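You operate a simulated robot arm through the tools that you are given. There is no shell and no other tool. Be economical: measure what you need, move in short steps, check, and stop when the job is done.

Carry out the task below with a simulated robot arm. There is one attempt and no reset: what you move stays moved.

JOB
Take the green sponge and leave it on the top of the pan cabinet.

The check looks at the end state, three seconds after you hand in, the way a careful person would. Anything else that was tipped, shoved, dropped, spilled or broken makes it a failure.

ROBOT AND FRAMES
A 7-joint arm with a two-finger parallel gripper on a trunk, on a base that drives. Base frame: it is fixed to the floor where the robot stands at the start and does not move with it; the origin is under the middle of the robot, x ahead of it, y to its left, z up. Units: mm, degrees, N and s.
With the tool pointing down near the work surface it reaches from about 200 to 740 mm from the robot's upright axis, wherever it stands. Its first joint turns from -166.0 to 166.0 degrees. Places, roughly: top of the pan cabinet [-2300, 2700, 900]. Payload 1.57 kg.
The TCP is the grasp point between the finger pads, 30 mm short of the fingertips. In the tool frame z runs along the fingers and y along their closing line. The gripper opens to 110 mm. The fingers are 24 mm wide and 12 mm thick; the gripper's body (48 by 112 mm) begins 78 mm behind the TCP.
Orientation is told as [roll, pitch, yaw] about the base's x, y, z axes, in that order, counted from this pose: with the fingers straight down and closing along the base's y, the tool's x points along the base's -x, its y along +y and its z along -z.

CONTROLS
- The arm moves only by the tool send_rows. Its argument "targets" is a list of rows, each a list of 7 numbers: the shift along the base's x, y, z in mm, then the turn, a rotation vector about the base's x, y, z in degrees, then the gripper command, from -1 (fully open) to 1 (shut), values between in proportion. In form: [[dx, dy, dz, wx, wy, wz, gripper], ...]. A call has 1 to 12 rows; each row is the pose to reach, as a shift and turn from the pose commanded when the call began. Rows are played at 5 a second. More than 50 mm and 8.6 degrees between two rows, or a gripper value outside its range, and nothing of the call is played. A pose out of reach is approached as far as the arm can. The call stops where the force on the tool passes 40 N (or 10 N more than at its start, if that is more) or the arm is blocked; 0.2 s more then pass. Each finger travels about 45 mm/s and halts on what it meets, pressing with about 37 N; the grip force reading is that of the motor and also rises with nothing between the fingers. The clock runs only during rows and for 0.2 s after the last one: add rows that repeat a pose to give the fingers time. The reply holds the time, the measured pose of the TCP, the force on the tool along the base axes, the opening and the grip force, in the units named above and with some noise, and new pictures: "pictures" is both (left out), scene, wrist or none.
- Cameras (640 x 400 px; columns grow to the right, rows downward): "scene" is now at [11.6, 149.8, 1326.4]; the picture's right is [-0.08, -1.00, 0.00], its down [-0.80, 0.07, -0.60] and it looks along [0.60, -0.05, -0.80] (base axes); focal length 292 px, centre (320, 200). "wrist" rides on the gripper at [-36, 0, -80] in the tool frame; the picture's right is [0.00, -1.00, 0.00], its down [0.97, 0.00, -0.24] and it looks along [0.24, 0.00, 0.97] (tool axes); focal length 218 px, centre (320, 200). There is no depth. A picture from a camera that has moved, and an enlarged one, comes with that camera's place and axes in the base frame and with its lens.
- lift_body(by): slides the trunk up (or, below 0, down) by that many mm; the arm and the scene camera ride with it, the base frame stays. It gives what a move gives, with no picture.
- drive_base(legs): drives the robot by 1 to 6 legs, each [ahead, turn to the left] in mm and degrees, along the robot's own axes; the way and the turn of a leg run together, so that a leg with both is an arc; at most 1500 mm and 180 degrees a leg. The arm and the cameras ride along, it lands a little off, and it stops where it bumps. It gives what a move gives, and a new picture of the scene camera.
- aim_head(pan, tilt): turns the head with the scene camera to pan (to the left, within 155 degrees either way) and tilt (down, from -29 to 69), counted from straight ahead of the robot. It gives what a move gives, and a new picture of the scene camera.
- inspect(camera, box): a new picture of the part [left, top, right, bottom] of that camera's present view, enlarged. No time passes.
- hand_in(): hands the job in; it is judged then, once.

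Go step by step. Nothing tells you exact positions but the pictures and the camera data: compare them with the known pose of the tool, close in by small moves and look again before you grip or let go. The budget is 120 turns and 170 pictures, counting those below and the enlarged ones. Unless the task says otherwise, let go and move clear before handing in, and close with one line.

The tools are called after "Call:" by a JSON object that holds its "op" and its "data". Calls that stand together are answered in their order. send_rows: Moves the arm, as the interface text tells. Its arguments: {"type":"object","properties":{"targets":{"type":"array"},"pictures":{"type":"string","enum":["both","scene","wrist","none"]}},"required":["targets"]} The other tools are called the same way: lift_body (by) slides the trunk up or down; drive_base (legs) drives the base; aim_head (pan, tilt) turns the head that bears the scene camera; inspect (camera, box) takes an enlarged picture of a part of a camera's view; hand_in () hands the job in.

At the start:

```text
clock: 0.0
ee_pos: [447.2, 178.1, 721.9]
tcp_rot: [0.0, 0.0, -0.1]
ft_force: [0.2, 0.0, 0.2]
opening: 110.0
finger_force: 0.1
trunk travel left (down, up): [-275.0, 315.0]
robot x, y, heading: [0.1, -2.0, -0.1]
head pan, tilt: [-4.8, 53.0]
```

scene: 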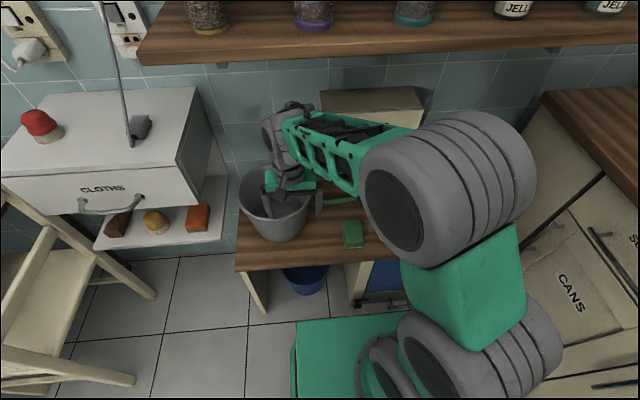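
wrist: 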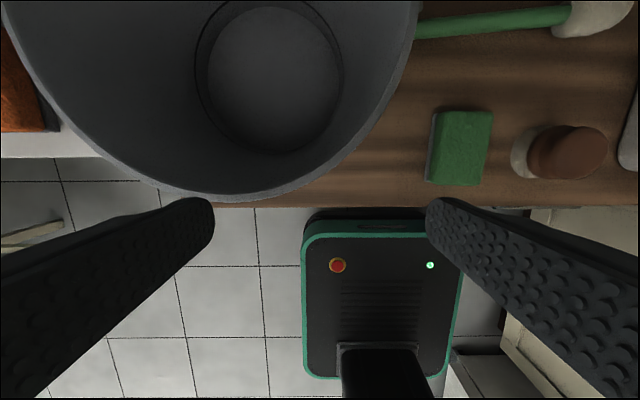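

The green sponge appears to sit at about [480, 2, 515], with the bucket on its left and a small brown object on its right. I'll enlarge both views to check the gaps.

Call:
{"op": "inspect", "data": {"camera": "wrist", "box": [400, 60, 640, 210]}}

Call:
{"op": "inspect", "data": {"camera": "scene", "box": [220, 80, 460, 310]}}

```text
2.67 times, centred on (520, 135) of wrist
camera zoom: at [482.6, 176.0, 801.5], right [0.0, -1.0, 0.0], down [-0.97, 0.0, 0.24], along [-0.24, 0.0, -0.97], focal length 582 px, centre (-213, 373)
```

zoom: 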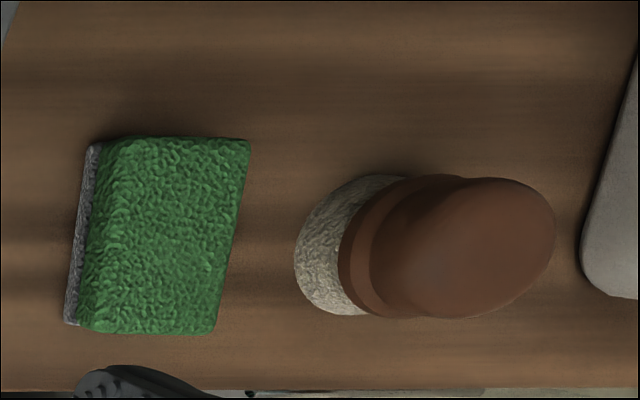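

```text
1.74 times, centred on (340, 195) of scene
camera zoom: at [11.6, 149.8, 1326.4], right [-0.08, -1.0, 0.0], down [-0.8, 0.07, -0.6], along [0.6, -0.05, -0.8], focal length 508 px, centre (285, 209)
```

zoom: 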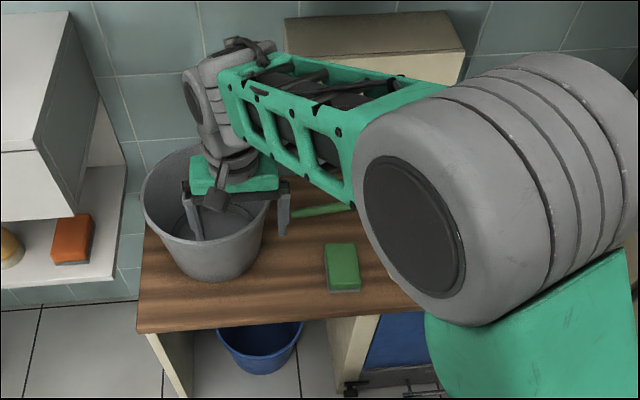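

The sponge is square to the axes, centred near [478, 2], about 57 mm wide in y and perhaps 30 mm high. I'll rise, move over it with the fingers partly closed, and look again.

Call:
{"op": "send_rows", "data": {"targets": [[0, 0, 40, 0, 0, 0, -0.6], [5, -40, 50, 0, 0, 0, -0.5], [12, -85, 50, 0, 0, 0, -0.45], [22, -130, 50, 0, 0, 0, -0.45], [31, -176, 45, 0, 0, 0, -0.45], [31, -176, 0, 0, 0, 0, -0.45], [31, -176, -45, 0, 0, 0, -0.45], [31, -176, -80, 0, 0, 0, -0.45], [31, -176, -80, 0, 0, 0, -0.45]]}}

```text
clock: 2.0
ee_pos: [480.3, 0.4, 640.3]
tcp_rot: [0.1, 0.0, 0.1]
ft_force: [-0.2, 0.2, 0.6]
opening: 79.6
finger_force: 0.0
trunk travel left (down, up): [-275.0, 315.0]
robot x, y, heading: [-3.2, -3.5, -0.1]
head pan, tilt: [-4.8, 53.0]
camera scene: at [11.7, 149.8, 1326.4], right [-0.08, -1.0, 0.0], down [-0.8, 0.07, -0.6], along [0.6, -0.05, -0.8], focal length 292 px, centre (320, 200)
camera wrist: at [515.1, -1.3, 719.2], right [0.0, -1.0, 0.0], down [-0.97, 0.0, 0.24], along [-0.24, 0.0, -0.97], focal length 218 px, centre (320, 200)
```

scene: 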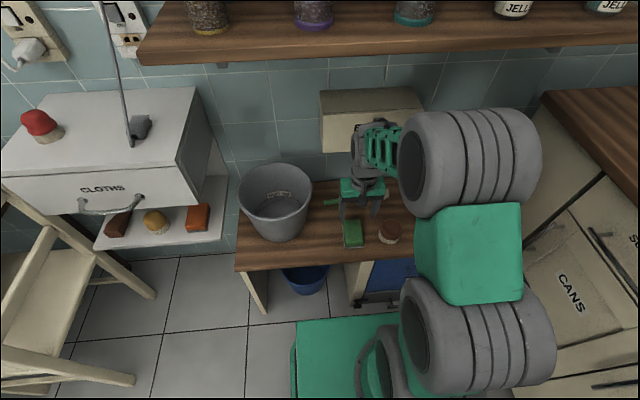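
wrist: 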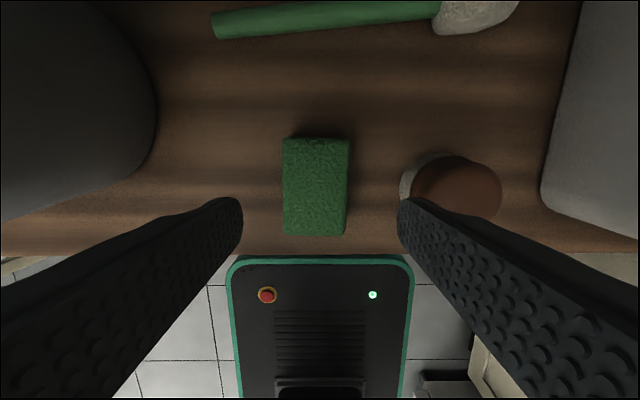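

The sponge centre reads about [480, 2.5], and the right finger should pass about 24 mm clear of the brush. Next I go down and close.

Call:
{"op": "send_rows", "data": {"targets": [[0, 2, -40, 0, 0, 0, -0.45], [0, 2, -75, 0, 0, 0, -0.45], [0, 2, -95, 0, 0, 0, -0.45], [0, 2, -105, 0, 0, 0, -0.45], [0, 2, -105, 0, 0, 0, -0.45]]}}

```text
clock: 3.2
ee_pos: [478.4, 5.3, 537.7]
tcp_rot: [0.0, 0.0, 0.0]
ft_force: [0.1, 0.1, -0.1]
opening: 79.6
finger_force: 0.1
trunk travel left (down, up): [-275.0, 315.0]
robot x, y, heading: [0.8, -2.7, -0.1]
head pan, tilt: [-4.8, 53.0]
camera scene: at [11.6, 149.8, 1326.4], right [-0.08, -1.0, 0.0], down [-0.8, 0.07, -0.6], along [0.6, -0.05, -0.8], focal length 292 px, centre (320, 200)
camera wrist: at [514.2, 2.5, 616.6], right [0.0, -1.0, 0.0], down [-0.97, 0.0, 0.24], along [-0.24, 0.0, -0.97], focal length 218 px, centre (320, 200)
```

scene: 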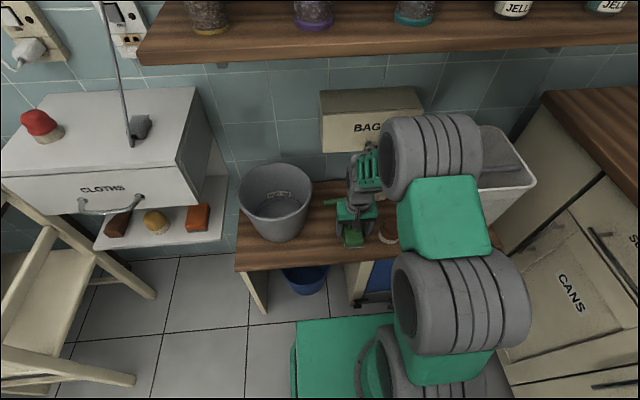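
wrist: 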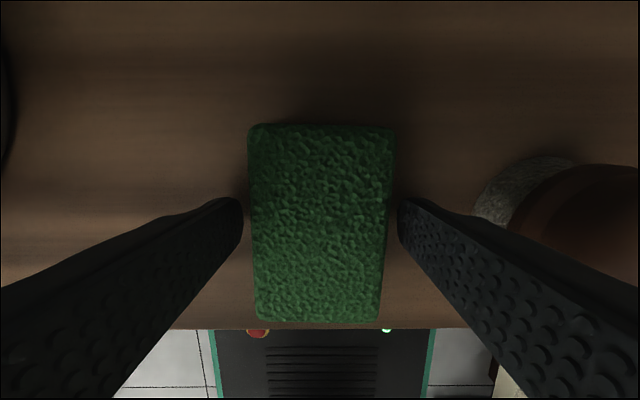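

The fingers straddle the sponge evenly. I'll close here, 3 mm lower, then lift a little.

Call:
{"op": "send_rows", "data": {"targets": [[0, 0, -3, 0, 0, 0, -0.45], [0, 0, -3, 0, 0, 0, 0.3], [0, 0, -3, 0, 0, 0, 0.6], [0, 0, -3, 0, 0, 0, 0.6], [0, 0, -3, 0, 0, 0, 0.6], [0, 0, 10, 0, 0, 0, 0.6], [0, 0, 40, 0, 0, 0, 0.6], [0, 0, 80, 0, 0, 0, 0.6], [0, 0, 80, 0, 0, 0, 0.6]]}}

```text
clock: 5.2
ee_pos: [478.9, 4.3, 616.6]
tcp_rot: [0.0, 0.1, 0.0]
ft_force: [-0.7, -0.6, 0.2]
opening: 57.1
finger_force: 37.2
trunk travel left (down, up): [-275.0, 315.0]
robot x, y, heading: [0.0, 1.3, -0.1]
head pan, tilt: [-4.8, 53.0]
camera scene: at [11.5, 149.8, 1326.4], right [-0.08, -1.0, 0.0], down [-0.8, 0.07, -0.6], along [0.6, -0.05, -0.8], focal length 292 px, centre (320, 200)
camera wrist: at [514.2, 2.5, 696.2], right [0.0, -1.0, 0.0], down [-0.97, 0.0, 0.24], along [-0.24, 0.0, -0.97], focal length 218 px, centre (320, 200)
```

scene: 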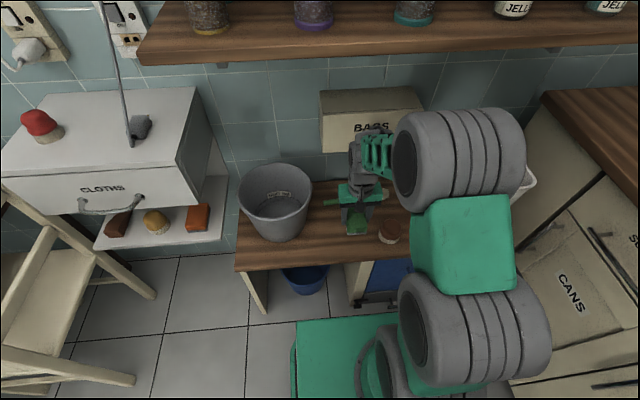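
wrist: 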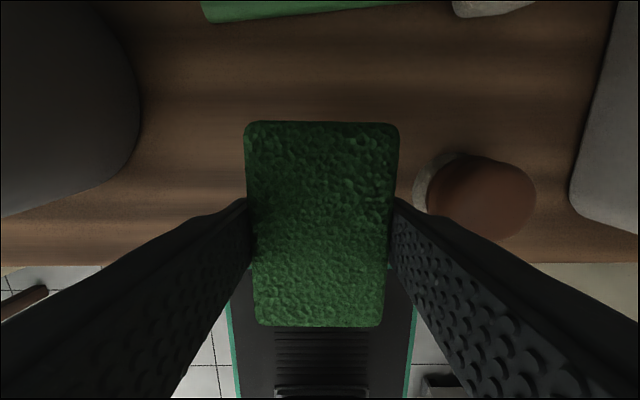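

The sponge is held and lifted. I'll raise it and draw it in, then look around for the way to the cabinet.

Call:
{"op": "send_rows", "data": {"targets": [[0, 0, 50, 0, 0, 0, 0.6], [0, 0, 100, 0, 0, 0, 0.6], [-25, 0, 140, 0, 0, 0, 0.6], [-60, 0, 170, 0, 0, 0, 0.6], [-100, 0, 190, 0, 0, 0, 0.6], [-100, 0, 190, 0, 0, 0, 0.6]], "pictures": "wrist"}}

Call:
{"op": "aim_head", "data": {"pan": 130, "tilt": 20}}

Call:
{"op": "aim_head", "data": {"pan": 70, "tilt": 30}}

Call:
{"op": "aim_head", "data": {"pan": -140, "tilt": 30}}

```text
clock: 6.6
ee_pos: [378.5, 4.7, 806.4]
tcp_rot: [0.0, 0.0, 0.0]
ft_force: [-1.2, 0.3, -0.4]
opening: 56.9
finger_force: 37.2
trunk travel left (down, up): [-275.0, 315.0]
robot x, y, heading: [0.7, 0.9, -0.1]
head pan, tilt: [-4.8, 53.0]
camera wrist: at [413.0, 3.8, 885.7], right [0.0, -1.0, 0.0], down [-0.97, 0.0, 0.24], along [-0.24, 0.0, -0.97], focal length 218 px, centre (320, 200)
```

wrist: 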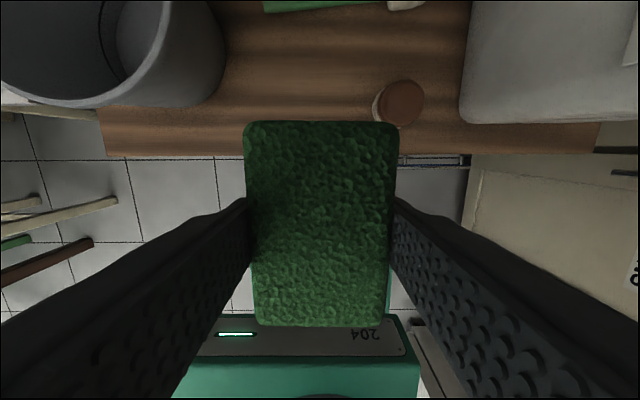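

```text
clock: 8.8
ee_pos: [378.2, 5.9, 806.0]
tcp_rot: [-0.1, 0.0, 0.0]
ft_force: [-0.7, -0.5, -0.4]
opening: 56.7
finger_force: 37.3
trunk travel left (down, up): [-275.0, 315.0]
robot x, y, heading: [-0.6, 1.5, 0.1]
head pan, tilt: [130.0, 20.0]
camera scene: at [-122.1, 227.3, 1375.9], right [0.77, 0.64, 0.0], down [0.22, -0.26, -0.94], along [-0.6, 0.72, -0.34], focal length 292 px, centre (320, 200)
```

scene: 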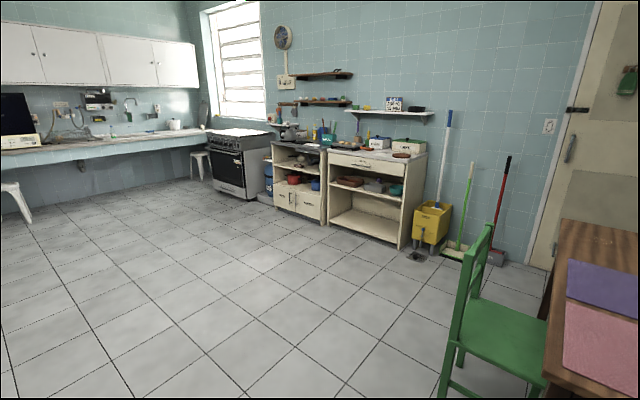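

```text
clock: 10.1
ee_pos: [378.8, 6.8, 806.0]
tcp_rot: [0.0, 0.0, -0.1]
ft_force: [-0.3, 0.2, -0.4]
opening: 56.6
finger_force: 37.0
trunk travel left (down, up): [-275.0, 315.0]
robot x, y, heading: [0.9, -1.0, -0.0]
head pan, tilt: [70.0, 30.0]
camera scene: at [-31.4, 241.0, 1359.9], right [0.94, -0.34, 0.0], down [-0.17, -0.47, -0.87], along [0.3, 0.81, -0.5], focal length 292 px, centre (320, 200)
```

scene: 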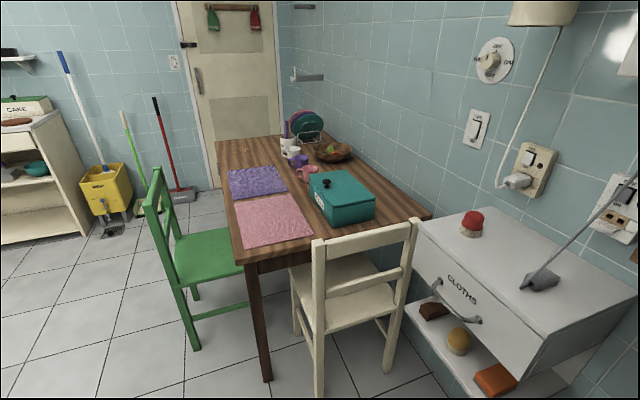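

```text
clock: 13.1
ee_pos: [378.3, 5.9, 805.9]
tcp_rot: [0.1, -0.1, 0.0]
ft_force: [-0.6, -0.1, 0.5]
opening: 56.6
finger_force: 36.8
trunk travel left (down, up): [-275.0, 315.0]
robot x, y, heading: [-0.2, 2.0, 0.1]
head pan, tilt: [-140.0, 30.0]
camera scene: at [-131.6, 97.8, 1359.9], right [-0.64, 0.77, 0.0], down [0.38, 0.32, -0.87], along [-0.66, -0.56, -0.5], focal length 292 px, centre (320, 200)
```

scene: 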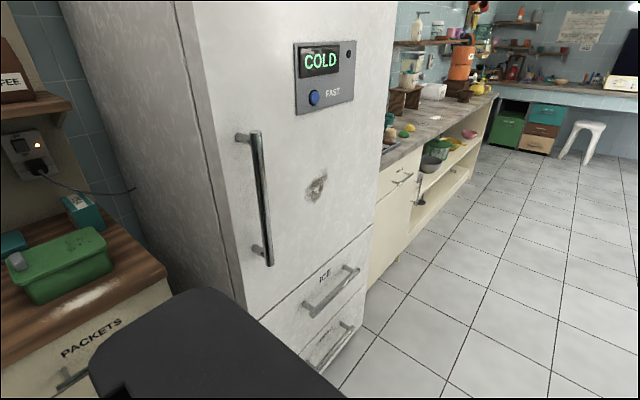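

The given place projects to about (311, 139) in the pan-130 view, on the left-hand of the two cabinets. I'll look that way again and enlarge it.

Call:
{"op": "aim_head", "data": {"pan": 130, "tilt": 20}}

Call:
{"op": "inspect", "data": {"camera": "scene", "box": [240, 90, 440, 215]}}

```text
clock: 16.9
ee_pos: [377.7, 5.5, 805.7]
tcp_rot: [-0.1, 0.0, 0.1]
ft_force: [-0.3, 0.1, 0.3]
opening: 56.6
finger_force: 37.0
trunk travel left (down, up): [-275.0, 315.0]
robot x, y, heading: [0.7, 0.5, -0.3]
head pan, tilt: [130.0, 20.0]
camera scene: at [-122.1, 227.3, 1375.9], right [0.77, 0.64, 0.0], down [0.22, -0.26, -0.94], along [-0.6, 0.72, -0.34], focal length 292 px, centre (320, 200)
```

scene: 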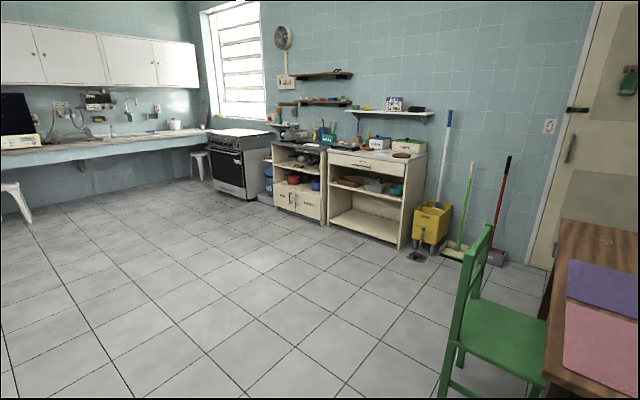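

```text
3.20 times, centred on (340, 152) of scene
camera zoom: at [-122.1, 227.3, 1375.9], right [0.77, 0.64, 0.0], down [0.22, -0.26, -0.94], along [-0.6, 0.72, -0.34], focal length 935 px, centre (256, 352)
```

zoom: 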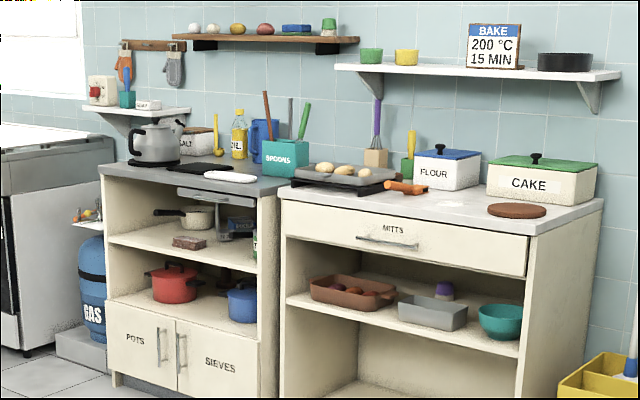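

The left cabinet (POTS / SIEVES) is the pan cabinet. Its front edge is near y≈2300, spanning x from about -2450 to -1800, and the floor on the way is clear. I'll back off from the desk, turn left and drive part of the way.

Call:
{"op": "drive_base", "data": {"legs": [[-500, 0], [0, 134], [1400, 0]]}}

Call:
{"op": "aim_head", "data": {"pan": -20, "tilt": 25}}

```text
clock: 31.8
ee_pos: [-1675.7, 1315.0, 807.3]
tcp_rot: [0.0, 0.0, 131.6]
ft_force: [0.0, 0.4, -0.3]
opening: 56.5
finger_force: 36.5
trunk travel left (down, up): [-275.0, 315.0]
robot x, y, heading: [-1423.9, 1037.5, 131.4]
head pan, tilt: [130.0, 20.0]
camera scene: at [-1512.9, 797.3, 1375.9], right [-0.99, 0.15, 0.0], down [0.05, 0.34, -0.94], along [-0.14, -0.93, -0.34], focal length 292 px, centre (320, 200)
```

scene: 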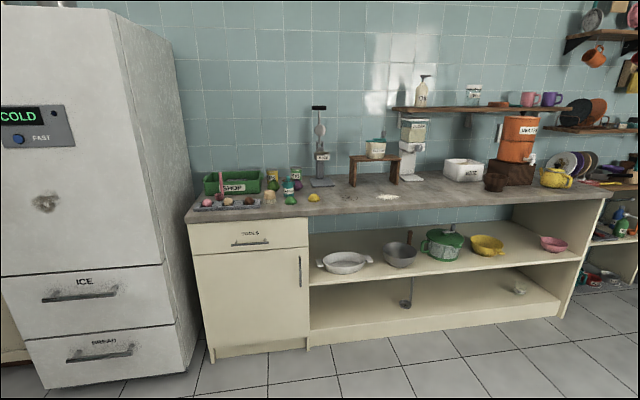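

```text
clock: 34.1
ee_pos: [-1677.3, 1315.5, 806.5]
tcp_rot: [-0.1, 0.0, 131.6]
ft_force: [0.0, 0.1, -0.4]
opening: 56.9
finger_force: 36.7
trunk travel left (down, up): [-275.0, 315.0]
robot x, y, heading: [-1421.7, 1037.9, 131.7]
head pan, tilt: [-20.0, 25.0]
camera scene: at [-1533.0, 975.2, 1367.9], right [0.93, 0.37, 0.0], down [0.15, -0.39, -0.91], along [-0.33, 0.84, -0.42], focal length 292 px, centre (320, 200)
```

scene: 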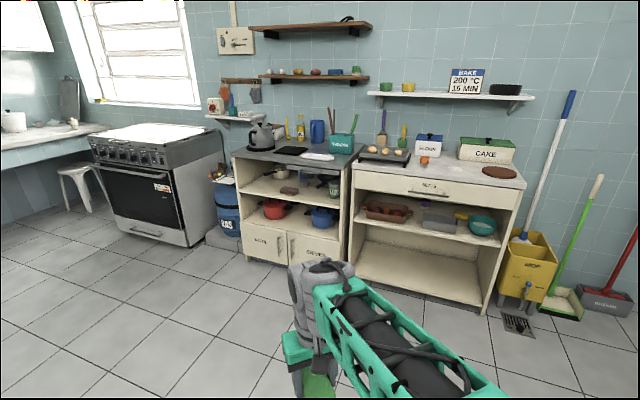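

Call:
{"op": "inspect", "data": {"camera": "scene", "box": [220, 100, 380, 200]}}

```text
4.00 times, centred on (300, 150) of scene
camera zoom: at [-1533.0, 975.2, 1367.9], right [0.93, 0.37, 0.0], down [0.15, -0.39, -0.91], along [-0.33, 0.84, -0.42], focal length 1169 px, centre (400, 400)
```

zoom: 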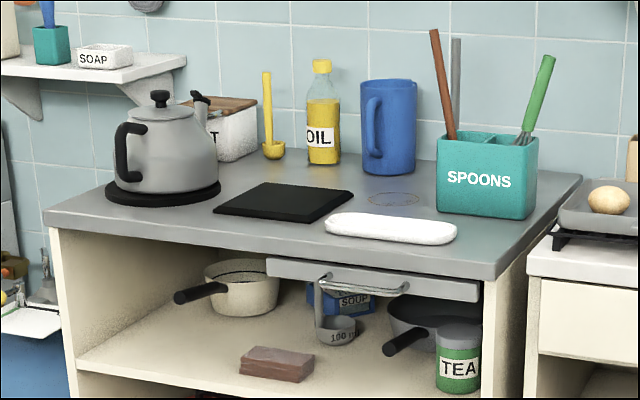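

The top spans about x -2630…-1930 and y 2300…2815 at z≈900. There is a free strip along its front edge, before the black mat. I'll raise the trunk and drive to stand square in front of it.

Call:
{"op": "lift_body", "data": {"by": 260}}

Call:
{"op": "drive_base", "data": {"legs": [[0, 10], [1140, 0], [0, -51.6]]}}

Call:
{"op": "aim_head", "data": {"pan": 0, "tilt": 50}}

```text
clock: 36.8
ee_pos: [-1674.7, 1315.1, 1066.2]
tcp_rot: [0.0, -0.1, 131.4]
ft_force: [0.6, -0.5, 0.4]
opening: 56.6
finger_force: 37.1
trunk travel left (down, up): [-535.0, 55.0]
robot x, y, heading: [-1421.3, 1032.2, 131.5]
head pan, tilt: [-20.0, 25.0]
```

```text
clock: 45.6
ee_pos: [-2326.6, 2113.9, 1066.2]
tcp_rot: [0.0, -0.1, 90.5]
ft_force: [0.2, 0.4, -0.1]
opening: 56.5
finger_force: 37.3
trunk travel left (down, up): [-535.0, 55.0]
robot x, y, heading: [-2318.3, 1737.6, 90.7]
head pan, tilt: [-20.0, 25.0]
camera scene: at [-2443.0, 1762.5, 1627.9], right [0.94, -0.33, 0.0], down [-0.14, -0.4, -0.91], along [0.3, 0.85, -0.42], focal length 292 px, centre (320, 200)
```

scene: 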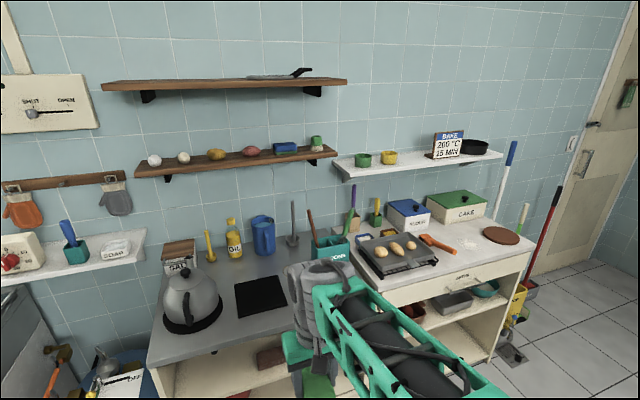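

```text
clock: 46.5
ee_pos: [-2326.3, 2114.1, 1066.3]
tcp_rot: [0.0, 0.0, 90.5]
ft_force: [0.1, -0.3, -0.8]
opening: 56.8
finger_force: 36.8
trunk travel left (down, up): [-535.0, 55.0]
robot x, y, heading: [-2317.9, 1736.2, 90.3]
head pan, tilt: [0.0, 50.0]
camera scene: at [-2474.4, 1752.7, 1590.4], right [1.0, 0.01, 0.0], down [0.01, -0.77, -0.64], along [-0.01, 0.64, -0.77], focal length 292 px, centre (320, 200)
```

scene: 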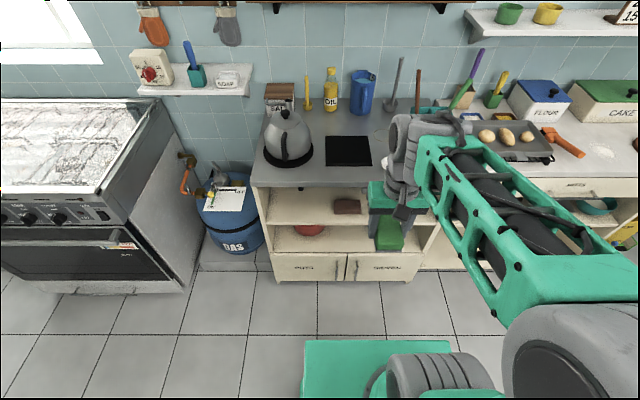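

Triangulating the two views puts the top nearer z≈870, with the front edge at y≈2405 and the mat starting at y≈2508. I need to be about 110 mm closer, and then I'll turn the sponge so its long side runs along the edge.

Call:
{"op": "drive_base", "data": {"legs": [[110, 0]]}}

Call:
{"op": "send_rows", "data": {"targets": [[0, 0, 0, 0, 0, 8, 0.6], [0, 0, 0, 0, 0, 16, 0.6], [0, 0, 0, 0, 0, 24, 0.6], [0, 0, 0, 0, 0, 32, 0.6], [0, 0, 0, 0, 0, 40, 0.6], [0, 0, 0, 0, 0, 48, 0.6], [0, 0, 0, 0, 0, 56, 0.6], [0, 0, 0, 0, 0, 64, 0.6], [0, 0, 0, 0, 0, 72, 0.6], [0, 0, 0, 0, 0, 80, 0.6], [0, 0, 0, 0, 0, 88, 0.6], [0, 0, 0, 0, 0, 89.5, 0.6]]}}

```text
clock: 47.7
ee_pos: [-2327.4, 2225.4, 1066.2]
tcp_rot: [0.1, 0.1, 90.6]
ft_force: [-0.5, -0.4, 0.2]
opening: 56.6
finger_force: 37.4
trunk travel left (down, up): [-535.0, 55.0]
robot x, y, heading: [-2315.7, 1845.4, 90.7]
head pan, tilt: [0.0, 50.0]
camera scene: at [-2475.5, 1864.4, 1590.4], right [1.0, 0.01, 0.0], down [0.01, -0.77, -0.64], along [-0.01, 0.64, -0.77], focal length 292 px, centre (320, 200)
```

scene: 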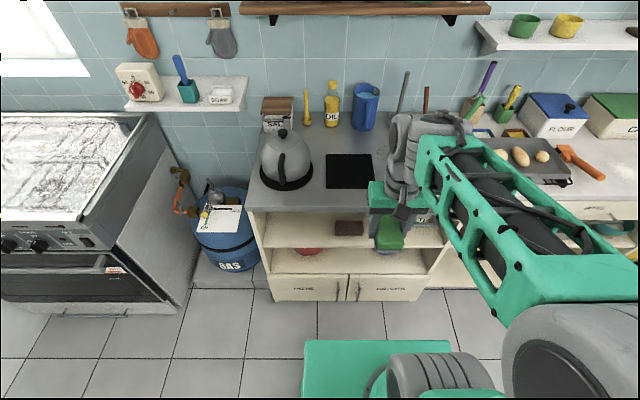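

```text
clock: 50.3
ee_pos: [-2327.3, 2224.8, 1066.4]
tcp_rot: [0.0, 0.0, -179.8]
ft_force: [-0.4, -0.1, -0.4]
opening: 56.5
finger_force: 37.7
trunk travel left (down, up): [-535.0, 55.0]
robot x, y, heading: [-2315.2, 1843.9, 90.6]
head pan, tilt: [0.0, 50.0]
camera scene: at [-2475.5, 1863.6, 1590.4], right [1.0, 0.01, 0.0], down [0.01, -0.77, -0.64], along [-0.01, 0.64, -0.77], focal length 292 px, centre (320, 200)
camera wrist: at [-2364.7, 2222.9, 1145.7], right [0.0, 1.0, 0.0], down [0.97, 0.0, 0.24], along [0.24, 0.0, -0.97], focal length 218 px, centre (320, 200)
```

scene: 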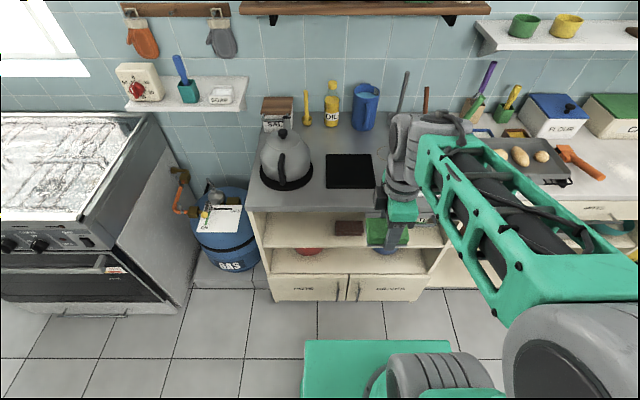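
wrist: 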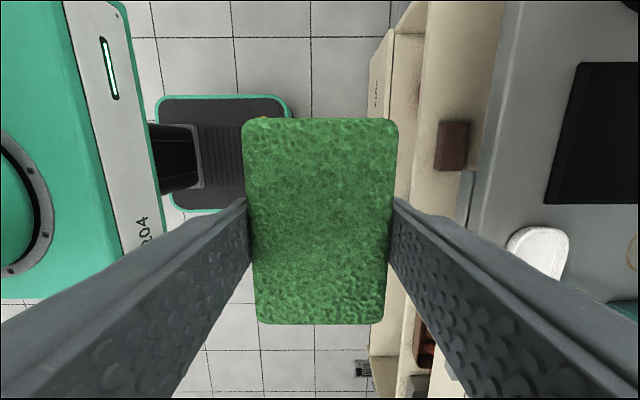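

The front strip is roughly 90 mm deep, with the edge at y≈2418 and the mat at y≈2510. The white dish begins right of x≈-2260. I'll move over the strip at x≈-2345, still high, and check against both views.

Call:
{"op": "send_rows", "data": {"targets": [[-5, 45, 0, 0, 0, 0, 0.6], [-10, 90, 0, 0, 0, 0, 0.6], [-15, 135, 0, 0, 0, 0, 0.6], [-18, 180, 0, 0, 0, 0, 0.6], [-18, 225, 0, 0, 0, 0, 0.6], [-18, 231, -40, 0, 0, 0, 0.6], [-18, 231, -80, 0, 0, 0, 0.6], [-18, 231, -100, 0, 0, 0, 0.6], [-18, 231, -100, 0, 0, 0, 0.6]]}}

Call:
{"op": "inspect", "data": {"camera": "scene", "box": [240, 100, 480, 250]}}

```text
clock: 52.3
ee_pos: [-2345.2, 2457.4, 965.0]
tcp_rot: [0.0, 0.0, -180.1]
ft_force: [-0.4, -0.1, -0.4]
opening: 56.5
finger_force: 36.7
trunk travel left (down, up): [-535.0, 55.0]
robot x, y, heading: [-2319.9, 1844.4, 90.6]
head pan, tilt: [0.0, 50.0]
camera scene: at [-2475.5, 1863.6, 1590.4], right [1.0, 0.01, 0.0], down [0.01, -0.77, -0.64], along [-0.01, 0.64, -0.77], focal length 292 px, centre (320, 200)
camera wrist: at [-2381.7, 2454.3, 1043.6], right [0.0, 1.0, 0.0], down [0.97, 0.0, 0.24], along [0.24, 0.0, -0.97], focal length 218 px, centre (320, 200)
```

scene: 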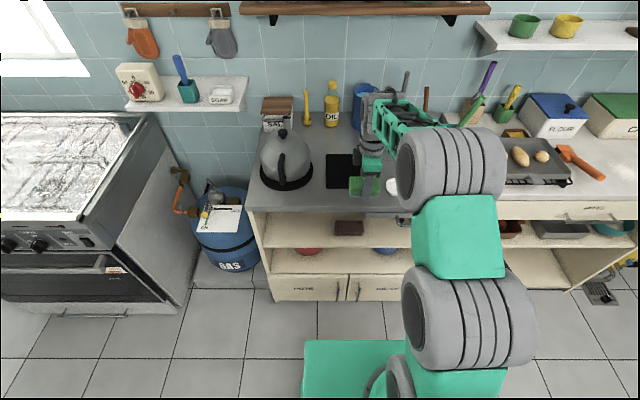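
wrist: 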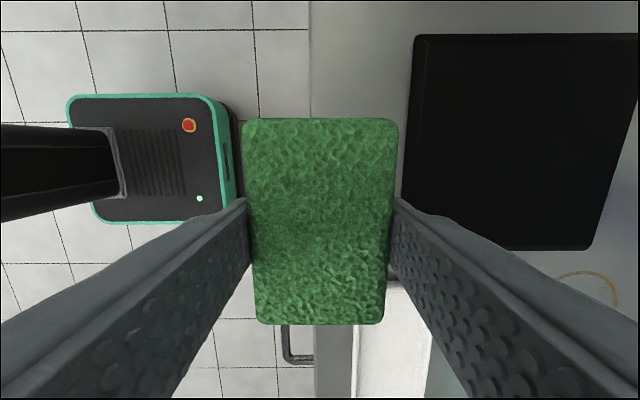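

```text
2.67 times, centred on (360, 175) of scene
camera zoom: at [-2475.5, 1863.6, 1590.4], right [1.0, 0.01, 0.0], down [0.01, -0.77, -0.64], along [-0.01, 0.64, -0.77], focal length 779 px, centre (213, 267)
```

zoom: 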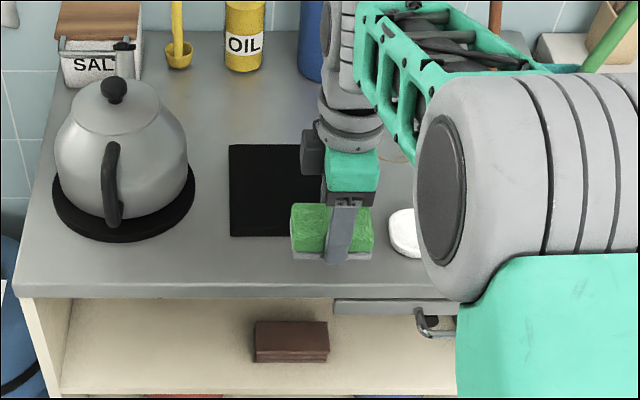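

The wrist view shows the true front edge at y≈2445 and the mat at y≈2520, with the top at z≈860. That strip is only about 78 mm deep, which is tight, so I'll look at the open spot right of the mat before deciding.

Call:
{"op": "send_rows", "data": {"targets": [[0, 0, 50, 0, 0, 0, 0.6], [0, 0, 100, 0, 0, 0, 0.6], [0, 0, 150, 0, 0, 0, 0.6], [40, 20, 170, 0, 0, 0, 0.6], [80, 40, 170, 0, 0, 0, 0.6], [115, 70, 170, 0, 0, 0, 0.6], [115, 70, 170, 0, 0, 0, 0.6]]}}

Call:
{"op": "aim_head", "data": {"pan": -20, "tilt": 40}}

```text
clock: 53.9
ee_pos: [-2229.7, 2527.0, 1134.4]
tcp_rot: [-0.1, 0.1, -179.9]
ft_force: [-0.2, 0.3, -1.0]
opening: 56.7
finger_force: 37.0
trunk travel left (down, up): [-535.0, 55.0]
robot x, y, heading: [-2315.0, 1843.7, 90.5]
head pan, tilt: [0.0, 50.0]
camera scene: at [-2475.3, 1863.7, 1590.4], right [1.0, 0.01, 0.0], down [0.01, -0.77, -0.64], along [-0.01, 0.64, -0.77], focal length 292 px, centre (320, 200)
camera wrist: at [-2267.2, 2524.4, 1214.4], right [0.0, 1.0, 0.0], down [0.97, 0.0, 0.24], along [0.24, 0.0, -0.97], focal length 218 px, centre (320, 200)
```

scene: 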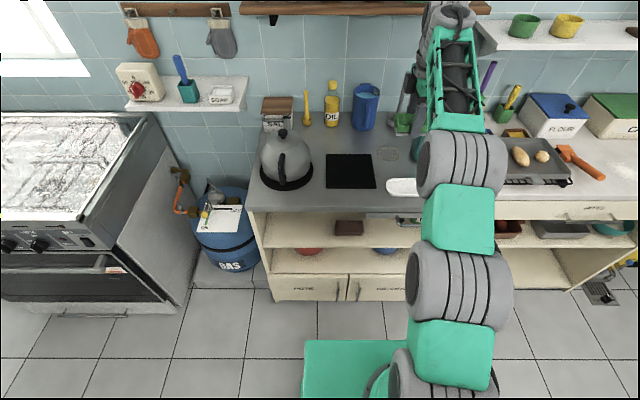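
wrist: 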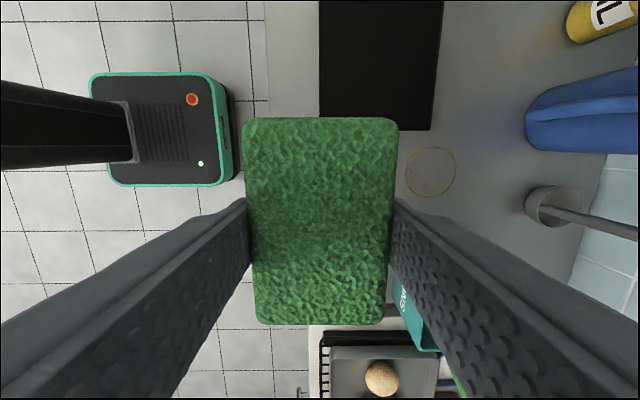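

```text
clock: 54.7
ee_pos: [-2230.6, 2526.3, 1134.9]
tcp_rot: [-0.1, 0.1, -180.1]
ft_force: [0.6, -0.2, -0.7]
opening: 56.6
finger_force: 36.6
trunk travel left (down, up): [-535.0, 55.0]
robot x, y, heading: [-2320.9, 1846.7, 90.4]
head pan, tilt: [-20.0, 40.0]
camera scene: at [-2446.5, 1866.9, 1604.5], right [0.94, -0.33, 0.0], down [-0.21, -0.61, -0.77], along [0.25, 0.72, -0.64], focal length 292 px, centre (320, 200)
```

scene: 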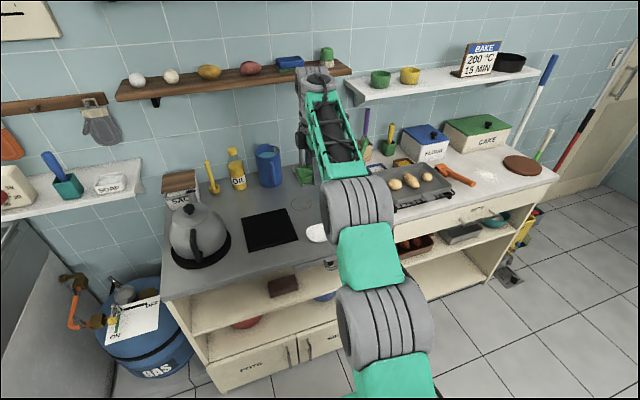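

The spot right of the mat, around the ring stain, is roomy: x -2290…-2125, y 2580…2840. I'll aim for [-2230, 2640], which needs the base about 90 mm further forward.

Call:
{"op": "drive_base", "data": {"legs": [[90, 0]]}}

Call:
{"op": "aim_head", "data": {"pan": -8, "tilt": 45}}

Call:
{"op": "inspect", "data": {"camera": "wrist", "box": [0, 0, 640, 400]}}

```text
clock: 55.8
ee_pos: [-2232.2, 2616.9, 1134.7]
tcp_rot: [0.1, 0.0, -180.1]
ft_force: [0.5, -0.2, -0.2]
opening: 56.5
finger_force: 36.5
trunk travel left (down, up): [-535.0, 55.0]
robot x, y, heading: [-2320.3, 1936.6, 90.3]
head pan, tilt: [-20.0, 40.0]
camera scene: at [-2447.2, 1957.5, 1604.5], right [0.94, -0.33, 0.0], down [-0.21, -0.61, -0.77], along [0.26, 0.72, -0.64], focal length 292 px, centre (320, 200)
```

scene: 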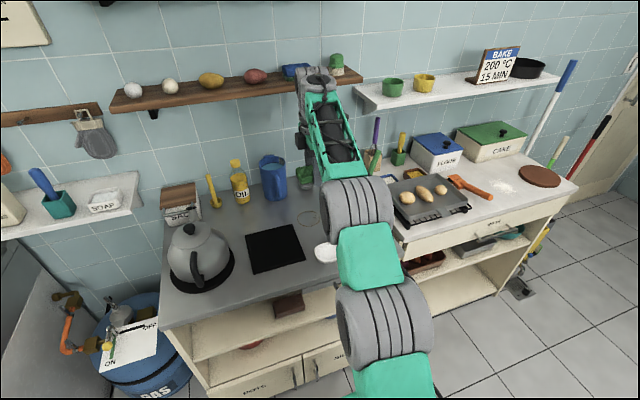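

```text
clock: 56.6
ee_pos: [-2230.2, 2616.2, 1133.2]
tcp_rot: [0.0, 0.1, -179.9]
ft_force: [-0.1, -0.3, -0.3]
opening: 56.7
finger_force: 36.9
trunk travel left (down, up): [-535.0, 55.0]
robot x, y, heading: [-2316.8, 1938.6, 90.5]
head pan, tilt: [-8.0, 45.0]
camera scene: at [-2464.9, 1957.0, 1597.3], right [0.99, -0.13, 0.0], down [-0.09, -0.7, -0.71], along [0.09, 0.7, -0.71], focal length 292 px, centre (320, 200)
```

scene: 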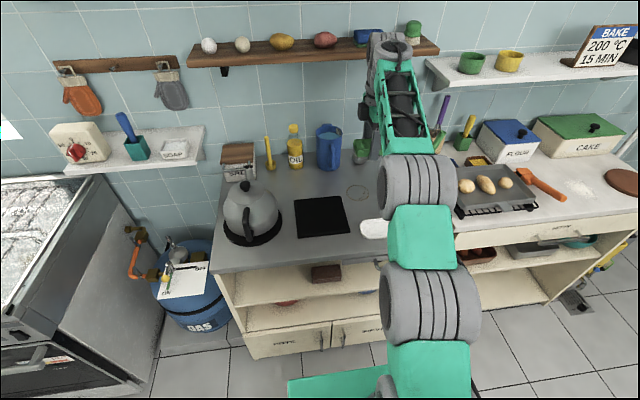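

```text
1.00 times, centred on (320, 200) of wrist
camera zoom: at [-2268.3, 2614.1, 1213.7], right [0.0, 1.0, 0.0], down [0.97, 0.0, 0.24], along [0.24, 0.0, -0.97], focal length 218 px, centre (320, 200)
```

zoom: 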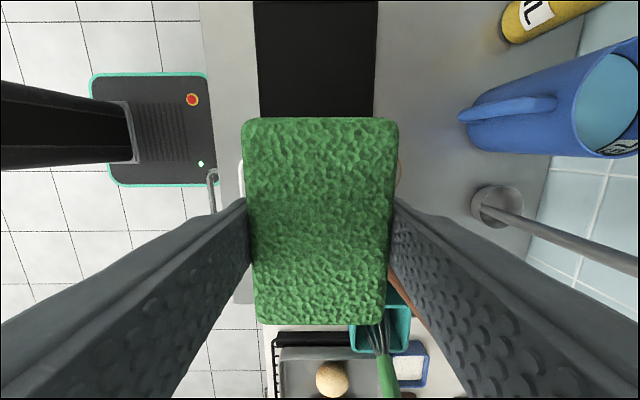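

A brown spoon handle is visible near the sponge's right side. I'll enlarge that area before going down.

Call:
{"op": "inspect", "data": {"camera": "wrist", "box": [330, 230, 490, 400]}}

Call:
{"op": "inspect", "data": {"camera": "scene", "box": [300, 20, 500, 250]}}

```text
2.35 times, centred on (410, 315) of wrist
camera zoom: at [-2268.3, 2614.1, 1213.7], right [0.0, 1.0, 0.0], down [0.97, 0.0, 0.24], along [0.24, 0.0, -0.97], focal length 514 px, centre (108, -71)
```

zoom: 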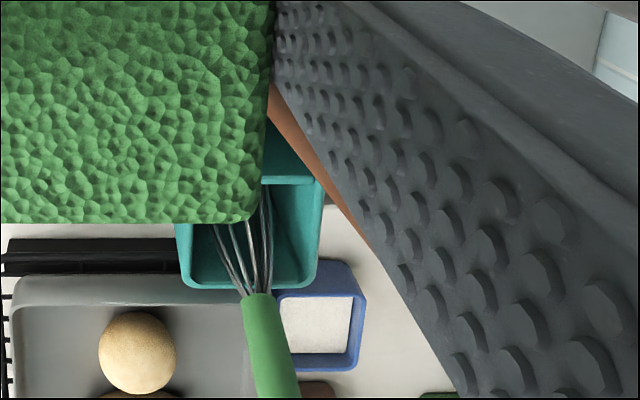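

```text
1.74 times, centred on (400, 135) of scene
camera zoom: at [-2464.9, 1957.0, 1597.3], right [0.99, -0.13, 0.0], down [-0.09, -0.7, -0.71], along [0.09, 0.7, -0.71], focal length 508 px, centre (181, 313)
```

zoom: 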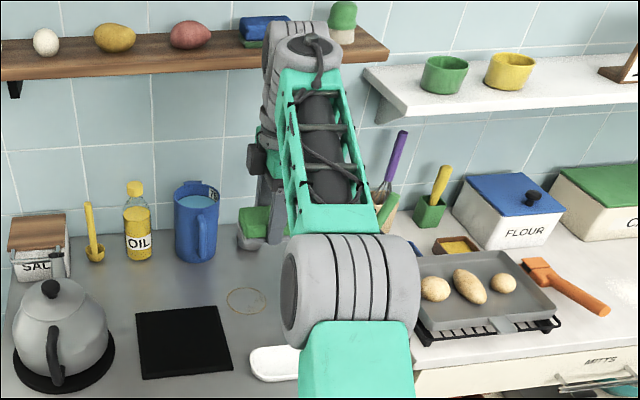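

The box sits at x > -2115, but the brown spoon's tip leans to about [-2155, 2710, 1130]. I'll use [-2240, 2632], which keeps clear of spoon, mat and dish, and go down partway first.

Call:
{"op": "send_rows", "data": {"targets": [[-5, 8, 0, 0, 0, 0, 0.6], [-9, 15, -20, 0, 0, 0, 0.6], [-9, 15, -50, 0, 0, 0, 0.6], [-9, 15, -80, 0, 0, 0, 0.6], [-9, 15, -110, 0, 0, 0, 0.6], [-9, 15, -140, 0, 0, 0, 0.6], [-9, 15, -140, 0, 0, 0, 0.6]]}}

Call:
{"op": "inspect", "data": {"camera": "scene", "box": [300, 60, 500, 260]}}

```text
clock: 58.2
ee_pos: [-2240.6, 2631.6, 995.5]
tcp_rot: [0.1, -0.1, -180.0]
ft_force: [-0.8, 0.3, -0.1]
opening: 56.4
finger_force: 36.8
trunk travel left (down, up): [-535.0, 55.0]
robot x, y, heading: [-2320.0, 1939.3, 90.6]
head pan, tilt: [-8.0, 45.0]
camera scene: at [-2465.0, 1957.0, 1597.3], right [0.99, -0.13, 0.0], down [-0.09, -0.7, -0.71], along [0.09, 0.7, -0.71], focal length 292 px, centre (320, 200)
camera wrist: at [-2277.8, 2629.4, 1074.2], right [0.0, 1.0, 0.0], down [0.97, 0.0, 0.24], along [0.24, 0.0, -0.97], focal length 218 px, centre (320, 200)
```

scene: 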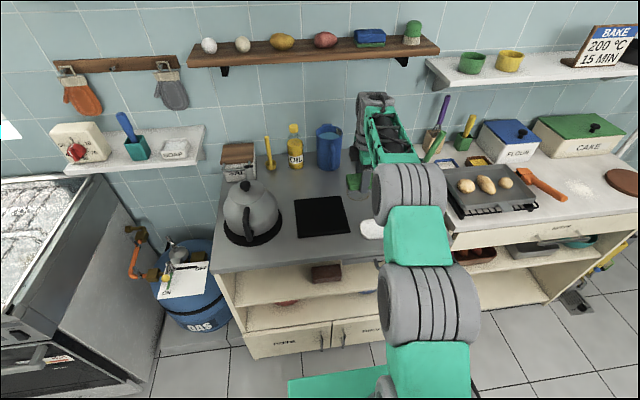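
wrist: 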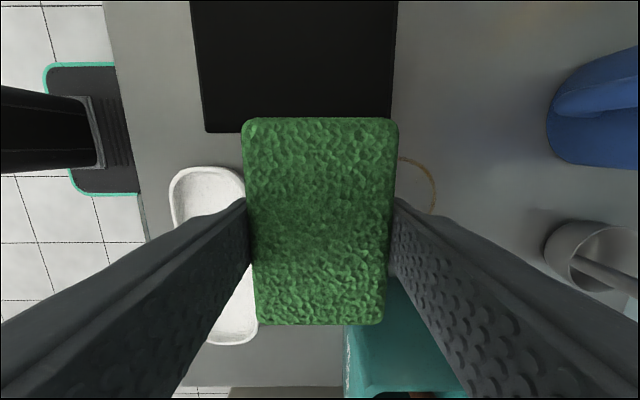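

```text
2.00 times, centred on (400, 160) of scene
camera zoom: at [-2465.0, 1957.0, 1597.3], right [0.99, -0.13, 0.0], down [-0.09, -0.7, -0.71], along [0.09, 0.7, -0.71], focal length 584 px, centre (160, 280)
```

zoom: 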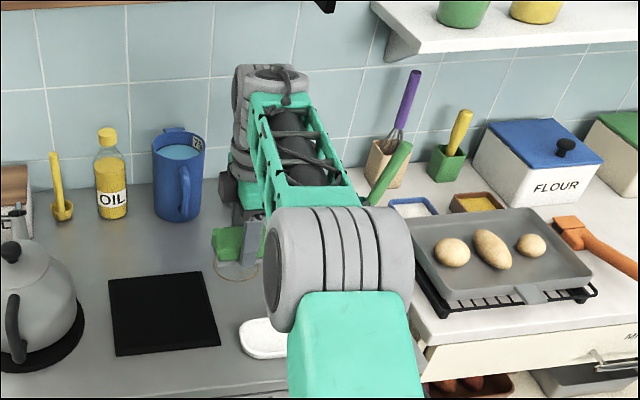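

The gaps check out: dish rear at y≈2555, mat at x≈-2290, box face at x≈-2138. I'll shift 5 mm right and lower to just above the surface.

Call:
{"op": "send_rows", "data": {"targets": [[3, 0, -25, 0, 0, 0, 0.6], [5, 0, -50, 0, 0, 0, 0.6], [5, 0, -70, 0, 0, 0, 0.6], [5, 0, -85, 0, 0, 0, 0.6], [5, 0, -85, 0, 0, 0, 0.6]]}}

Call:
{"op": "inspect", "data": {"camera": "scene", "box": [320, 120, 440, 240]}}

```text
clock: 59.4
ee_pos: [-2237.2, 2632.1, 910.8]
tcp_rot: [0.0, -0.1, -179.8]
ft_force: [-0.8, -0.1, -0.3]
opening: 56.6
finger_force: 36.9
trunk travel left (down, up): [-535.0, 55.0]
robot x, y, heading: [-2321.0, 1937.6, 90.6]
head pan, tilt: [-8.0, 45.0]
camera scene: at [-2465.0, 1957.0, 1597.3], right [0.99, -0.13, 0.0], down [-0.09, -0.7, -0.71], along [0.09, 0.7, -0.71], focal length 292 px, centre (320, 200)
camera wrist: at [-2273.8, 2630.6, 989.5], right [0.0, 1.0, 0.0], down [0.97, 0.0, 0.24], along [0.24, 0.0, -0.97], focal length 218 px, centre (320, 200)
```

scene: 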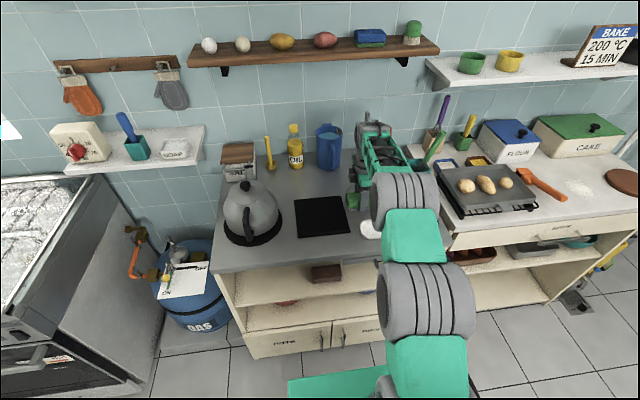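
wrist: 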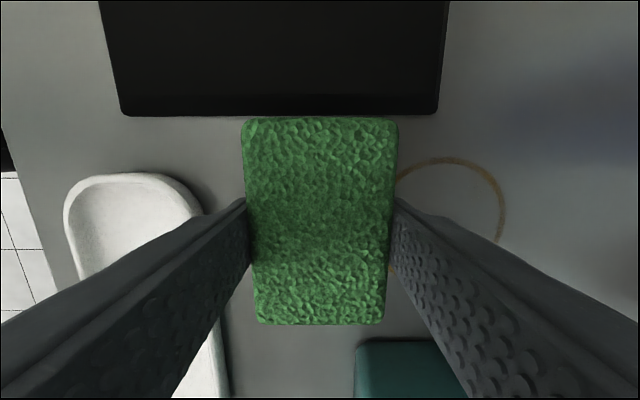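

```text
3.33 times, centred on (380, 180) of scene
camera zoom: at [-2465.0, 1957.0, 1597.3], right [0.99, -0.13, 0.0], down [-0.09, -0.7, -0.71], along [0.09, 0.7, -0.71], focal length 974 px, centre (120, 267)
```

zoom: 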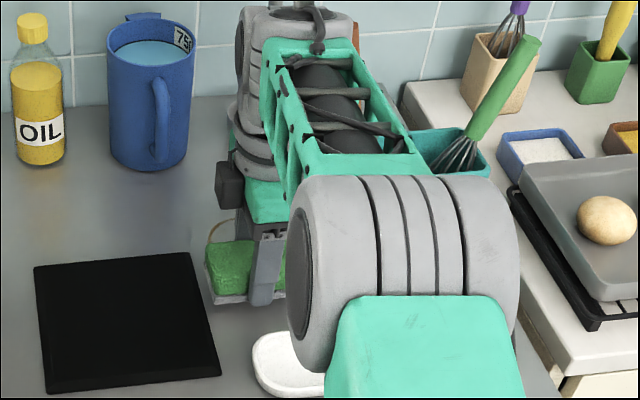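

The sponge is now just above the counter, about 10 mm clear of the mat and well off the dish. I'll lower it in small steps and watch the force.

Call:
{"op": "send_rows", "data": {"targets": [[0, 0, -4, 0, 0, 0, 0.6], [0, 0, -8, 0, 0, 0, 0.6], [0, 0, -8, 0, 0, 0, 0.6]], "pictures": "none"}}

Call:
{"op": "inspect", "data": {"camera": "scene", "box": [340, 160, 400, 220]}}

```text
clock: 60.2
ee_pos: [-2236.4, 2632.4, 901.3]
tcp_rot: [0.0, 0.0, -179.8]
ft_force: [0.9, -0.1, 0.2]
opening: 56.5
finger_force: 37.3
trunk travel left (down, up): [-535.0, 55.0]
robot x, y, heading: [-2321.4, 1935.7, 90.6]
head pan, tilt: [-8.0, 45.0]
```

```text
6.67 times, centred on (370, 190) of scene
camera zoom: at [-2465.0, 1957.0, 1597.3], right [0.99, -0.13, 0.0], down [-0.09, -0.7, -0.71], along [0.09, 0.7, -0.71], focal length 1948 px, centre (-13, 267)
```

zoom: 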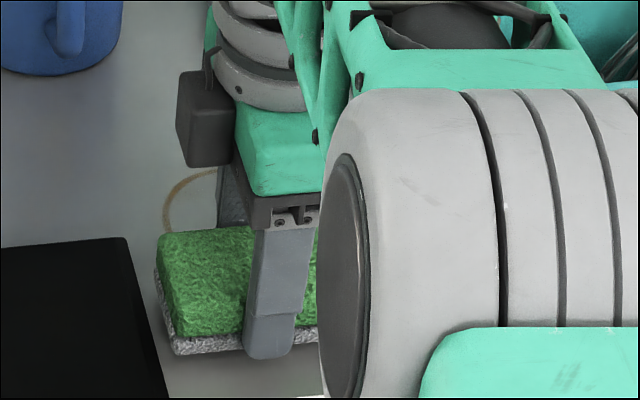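

Call:
{"op": "send_rows", "data": {"targets": [[0, 0, -2, 0, 0, 0, 0.6], [0, 0, -4, 0, 0, 0, 0.6], [0, 0, -4, 0, 0, 0, 0.6]], "pictures": "none"}}

```text
clock: 61.0
ee_pos: [-2236.6, 2630.6, 897.8]
tcp_rot: [0.0, -0.1, -179.9]
ft_force: [0.2, -0.1, -0.2]
opening: 56.7
finger_force: 37.1
trunk travel left (down, up): [-535.0, 55.0]
robot x, y, heading: [-2319.5, 1934.7, 90.6]
head pan, tilt: [-8.0, 45.0]
```

No contact yet at a TCP height of 898, so I'll keep lowering in small steps.

Call:
{"op": "send_rows", "data": {"targets": [[0, 0, -2, 0, 0, 0, 0.6], [0, 0, -4, 0, 0, 0, 0.6], [0, 0, -4, 0, 0, 0, 0.6]], "pictures": "none"}}

Call:
{"op": "inspect", "data": {"camera": "scene", "box": [340, 160, 400, 220]}}

Call:
{"op": "inspect", "data": {"camera": "wrist", "box": [0, 0, 640, 400]}}

```text
clock: 61.8
ee_pos: [-2236.4, 2631.7, 893.9]
tcp_rot: [0.0, 0.0, -179.9]
ft_force: [0.2, 0.0, 0.4]
opening: 56.4
finger_force: 37.4
trunk travel left (down, up): [-535.0, 55.0]
robot x, y, heading: [-2322.5, 1933.3, 90.7]
head pan, tilt: [-8.0, 45.0]
```

```text
6.67 times, centred on (370, 190) of scene
camera zoom: at [-2465.0, 1956.8, 1597.3], right [0.99, -0.13, 0.0], down [-0.09, -0.7, -0.71], along [0.09, 0.7, -0.71], focal length 1948 px, centre (-13, 267)
```

zoom: 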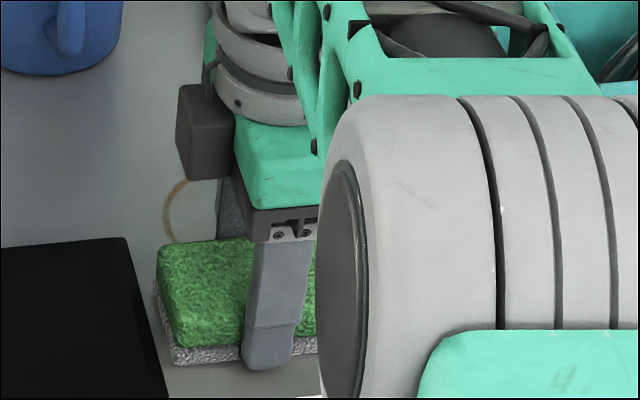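

```text
1.00 times, centred on (320, 200) of wrist
camera zoom: at [-2273.2, 2629.4, 973.0], right [0.0, 1.0, 0.0], down [0.97, 0.0, 0.24], along [0.24, 0.0, -0.97], focal length 218 px, centre (320, 200)
```

zoom: 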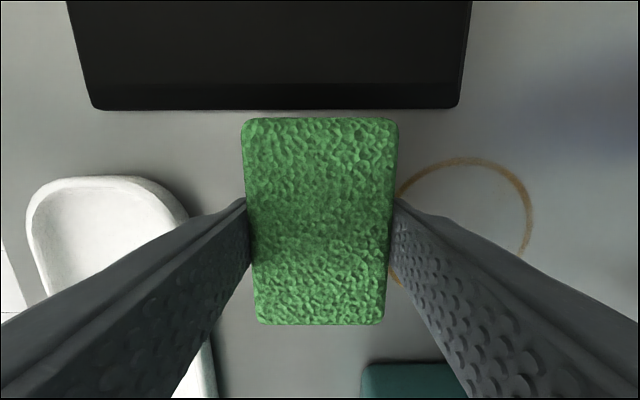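

Still no contact, and clearances are good. Another few millimetres down.

Call:
{"op": "send_rows", "data": {"targets": [[0, 0, -1.5, 0, 0, 0, 0.6], [0, 0, -3, 0, 0, 0, 0.6], [0, 0, -3, 0, 0, 0, 0.6]], "pictures": "none"}}

Call:
{"op": "send_rows", "data": {"targets": [[0, 0, -1.5, 0, 0, 0, 0.6], [0, 0, -3, 0, 0, 0, 0.6], [0, 0, -3, 0, 0, 0, 0.6]], "pictures": "none"}}

```text
clock: 62.6
ee_pos: [-2235.4, 2632.3, 894.3]
tcp_rot: [-0.3, -0.1, -179.9]
ft_force: [-0.9, -1.0, 16.7]
opening: 56.6
finger_force: 36.7
trunk travel left (down, up): [-535.0, 55.0]
robot x, y, heading: [-2319.8, 1939.2, 90.5]
head pan, tilt: [-8.0, 45.0]
```

```text
clock: 63.4
ee_pos: [-2236.9, 2631.8, 892.8]
tcp_rot: [-0.6, 0.1, -179.9]
ft_force: [-1.5, 2.5, 40.1]
opening: 56.8
finger_force: 36.9
trunk travel left (down, up): [-535.0, 55.0]
robot x, y, heading: [-2316.0, 1935.0, 90.5]
head pan, tilt: [-8.0, 45.0]
```

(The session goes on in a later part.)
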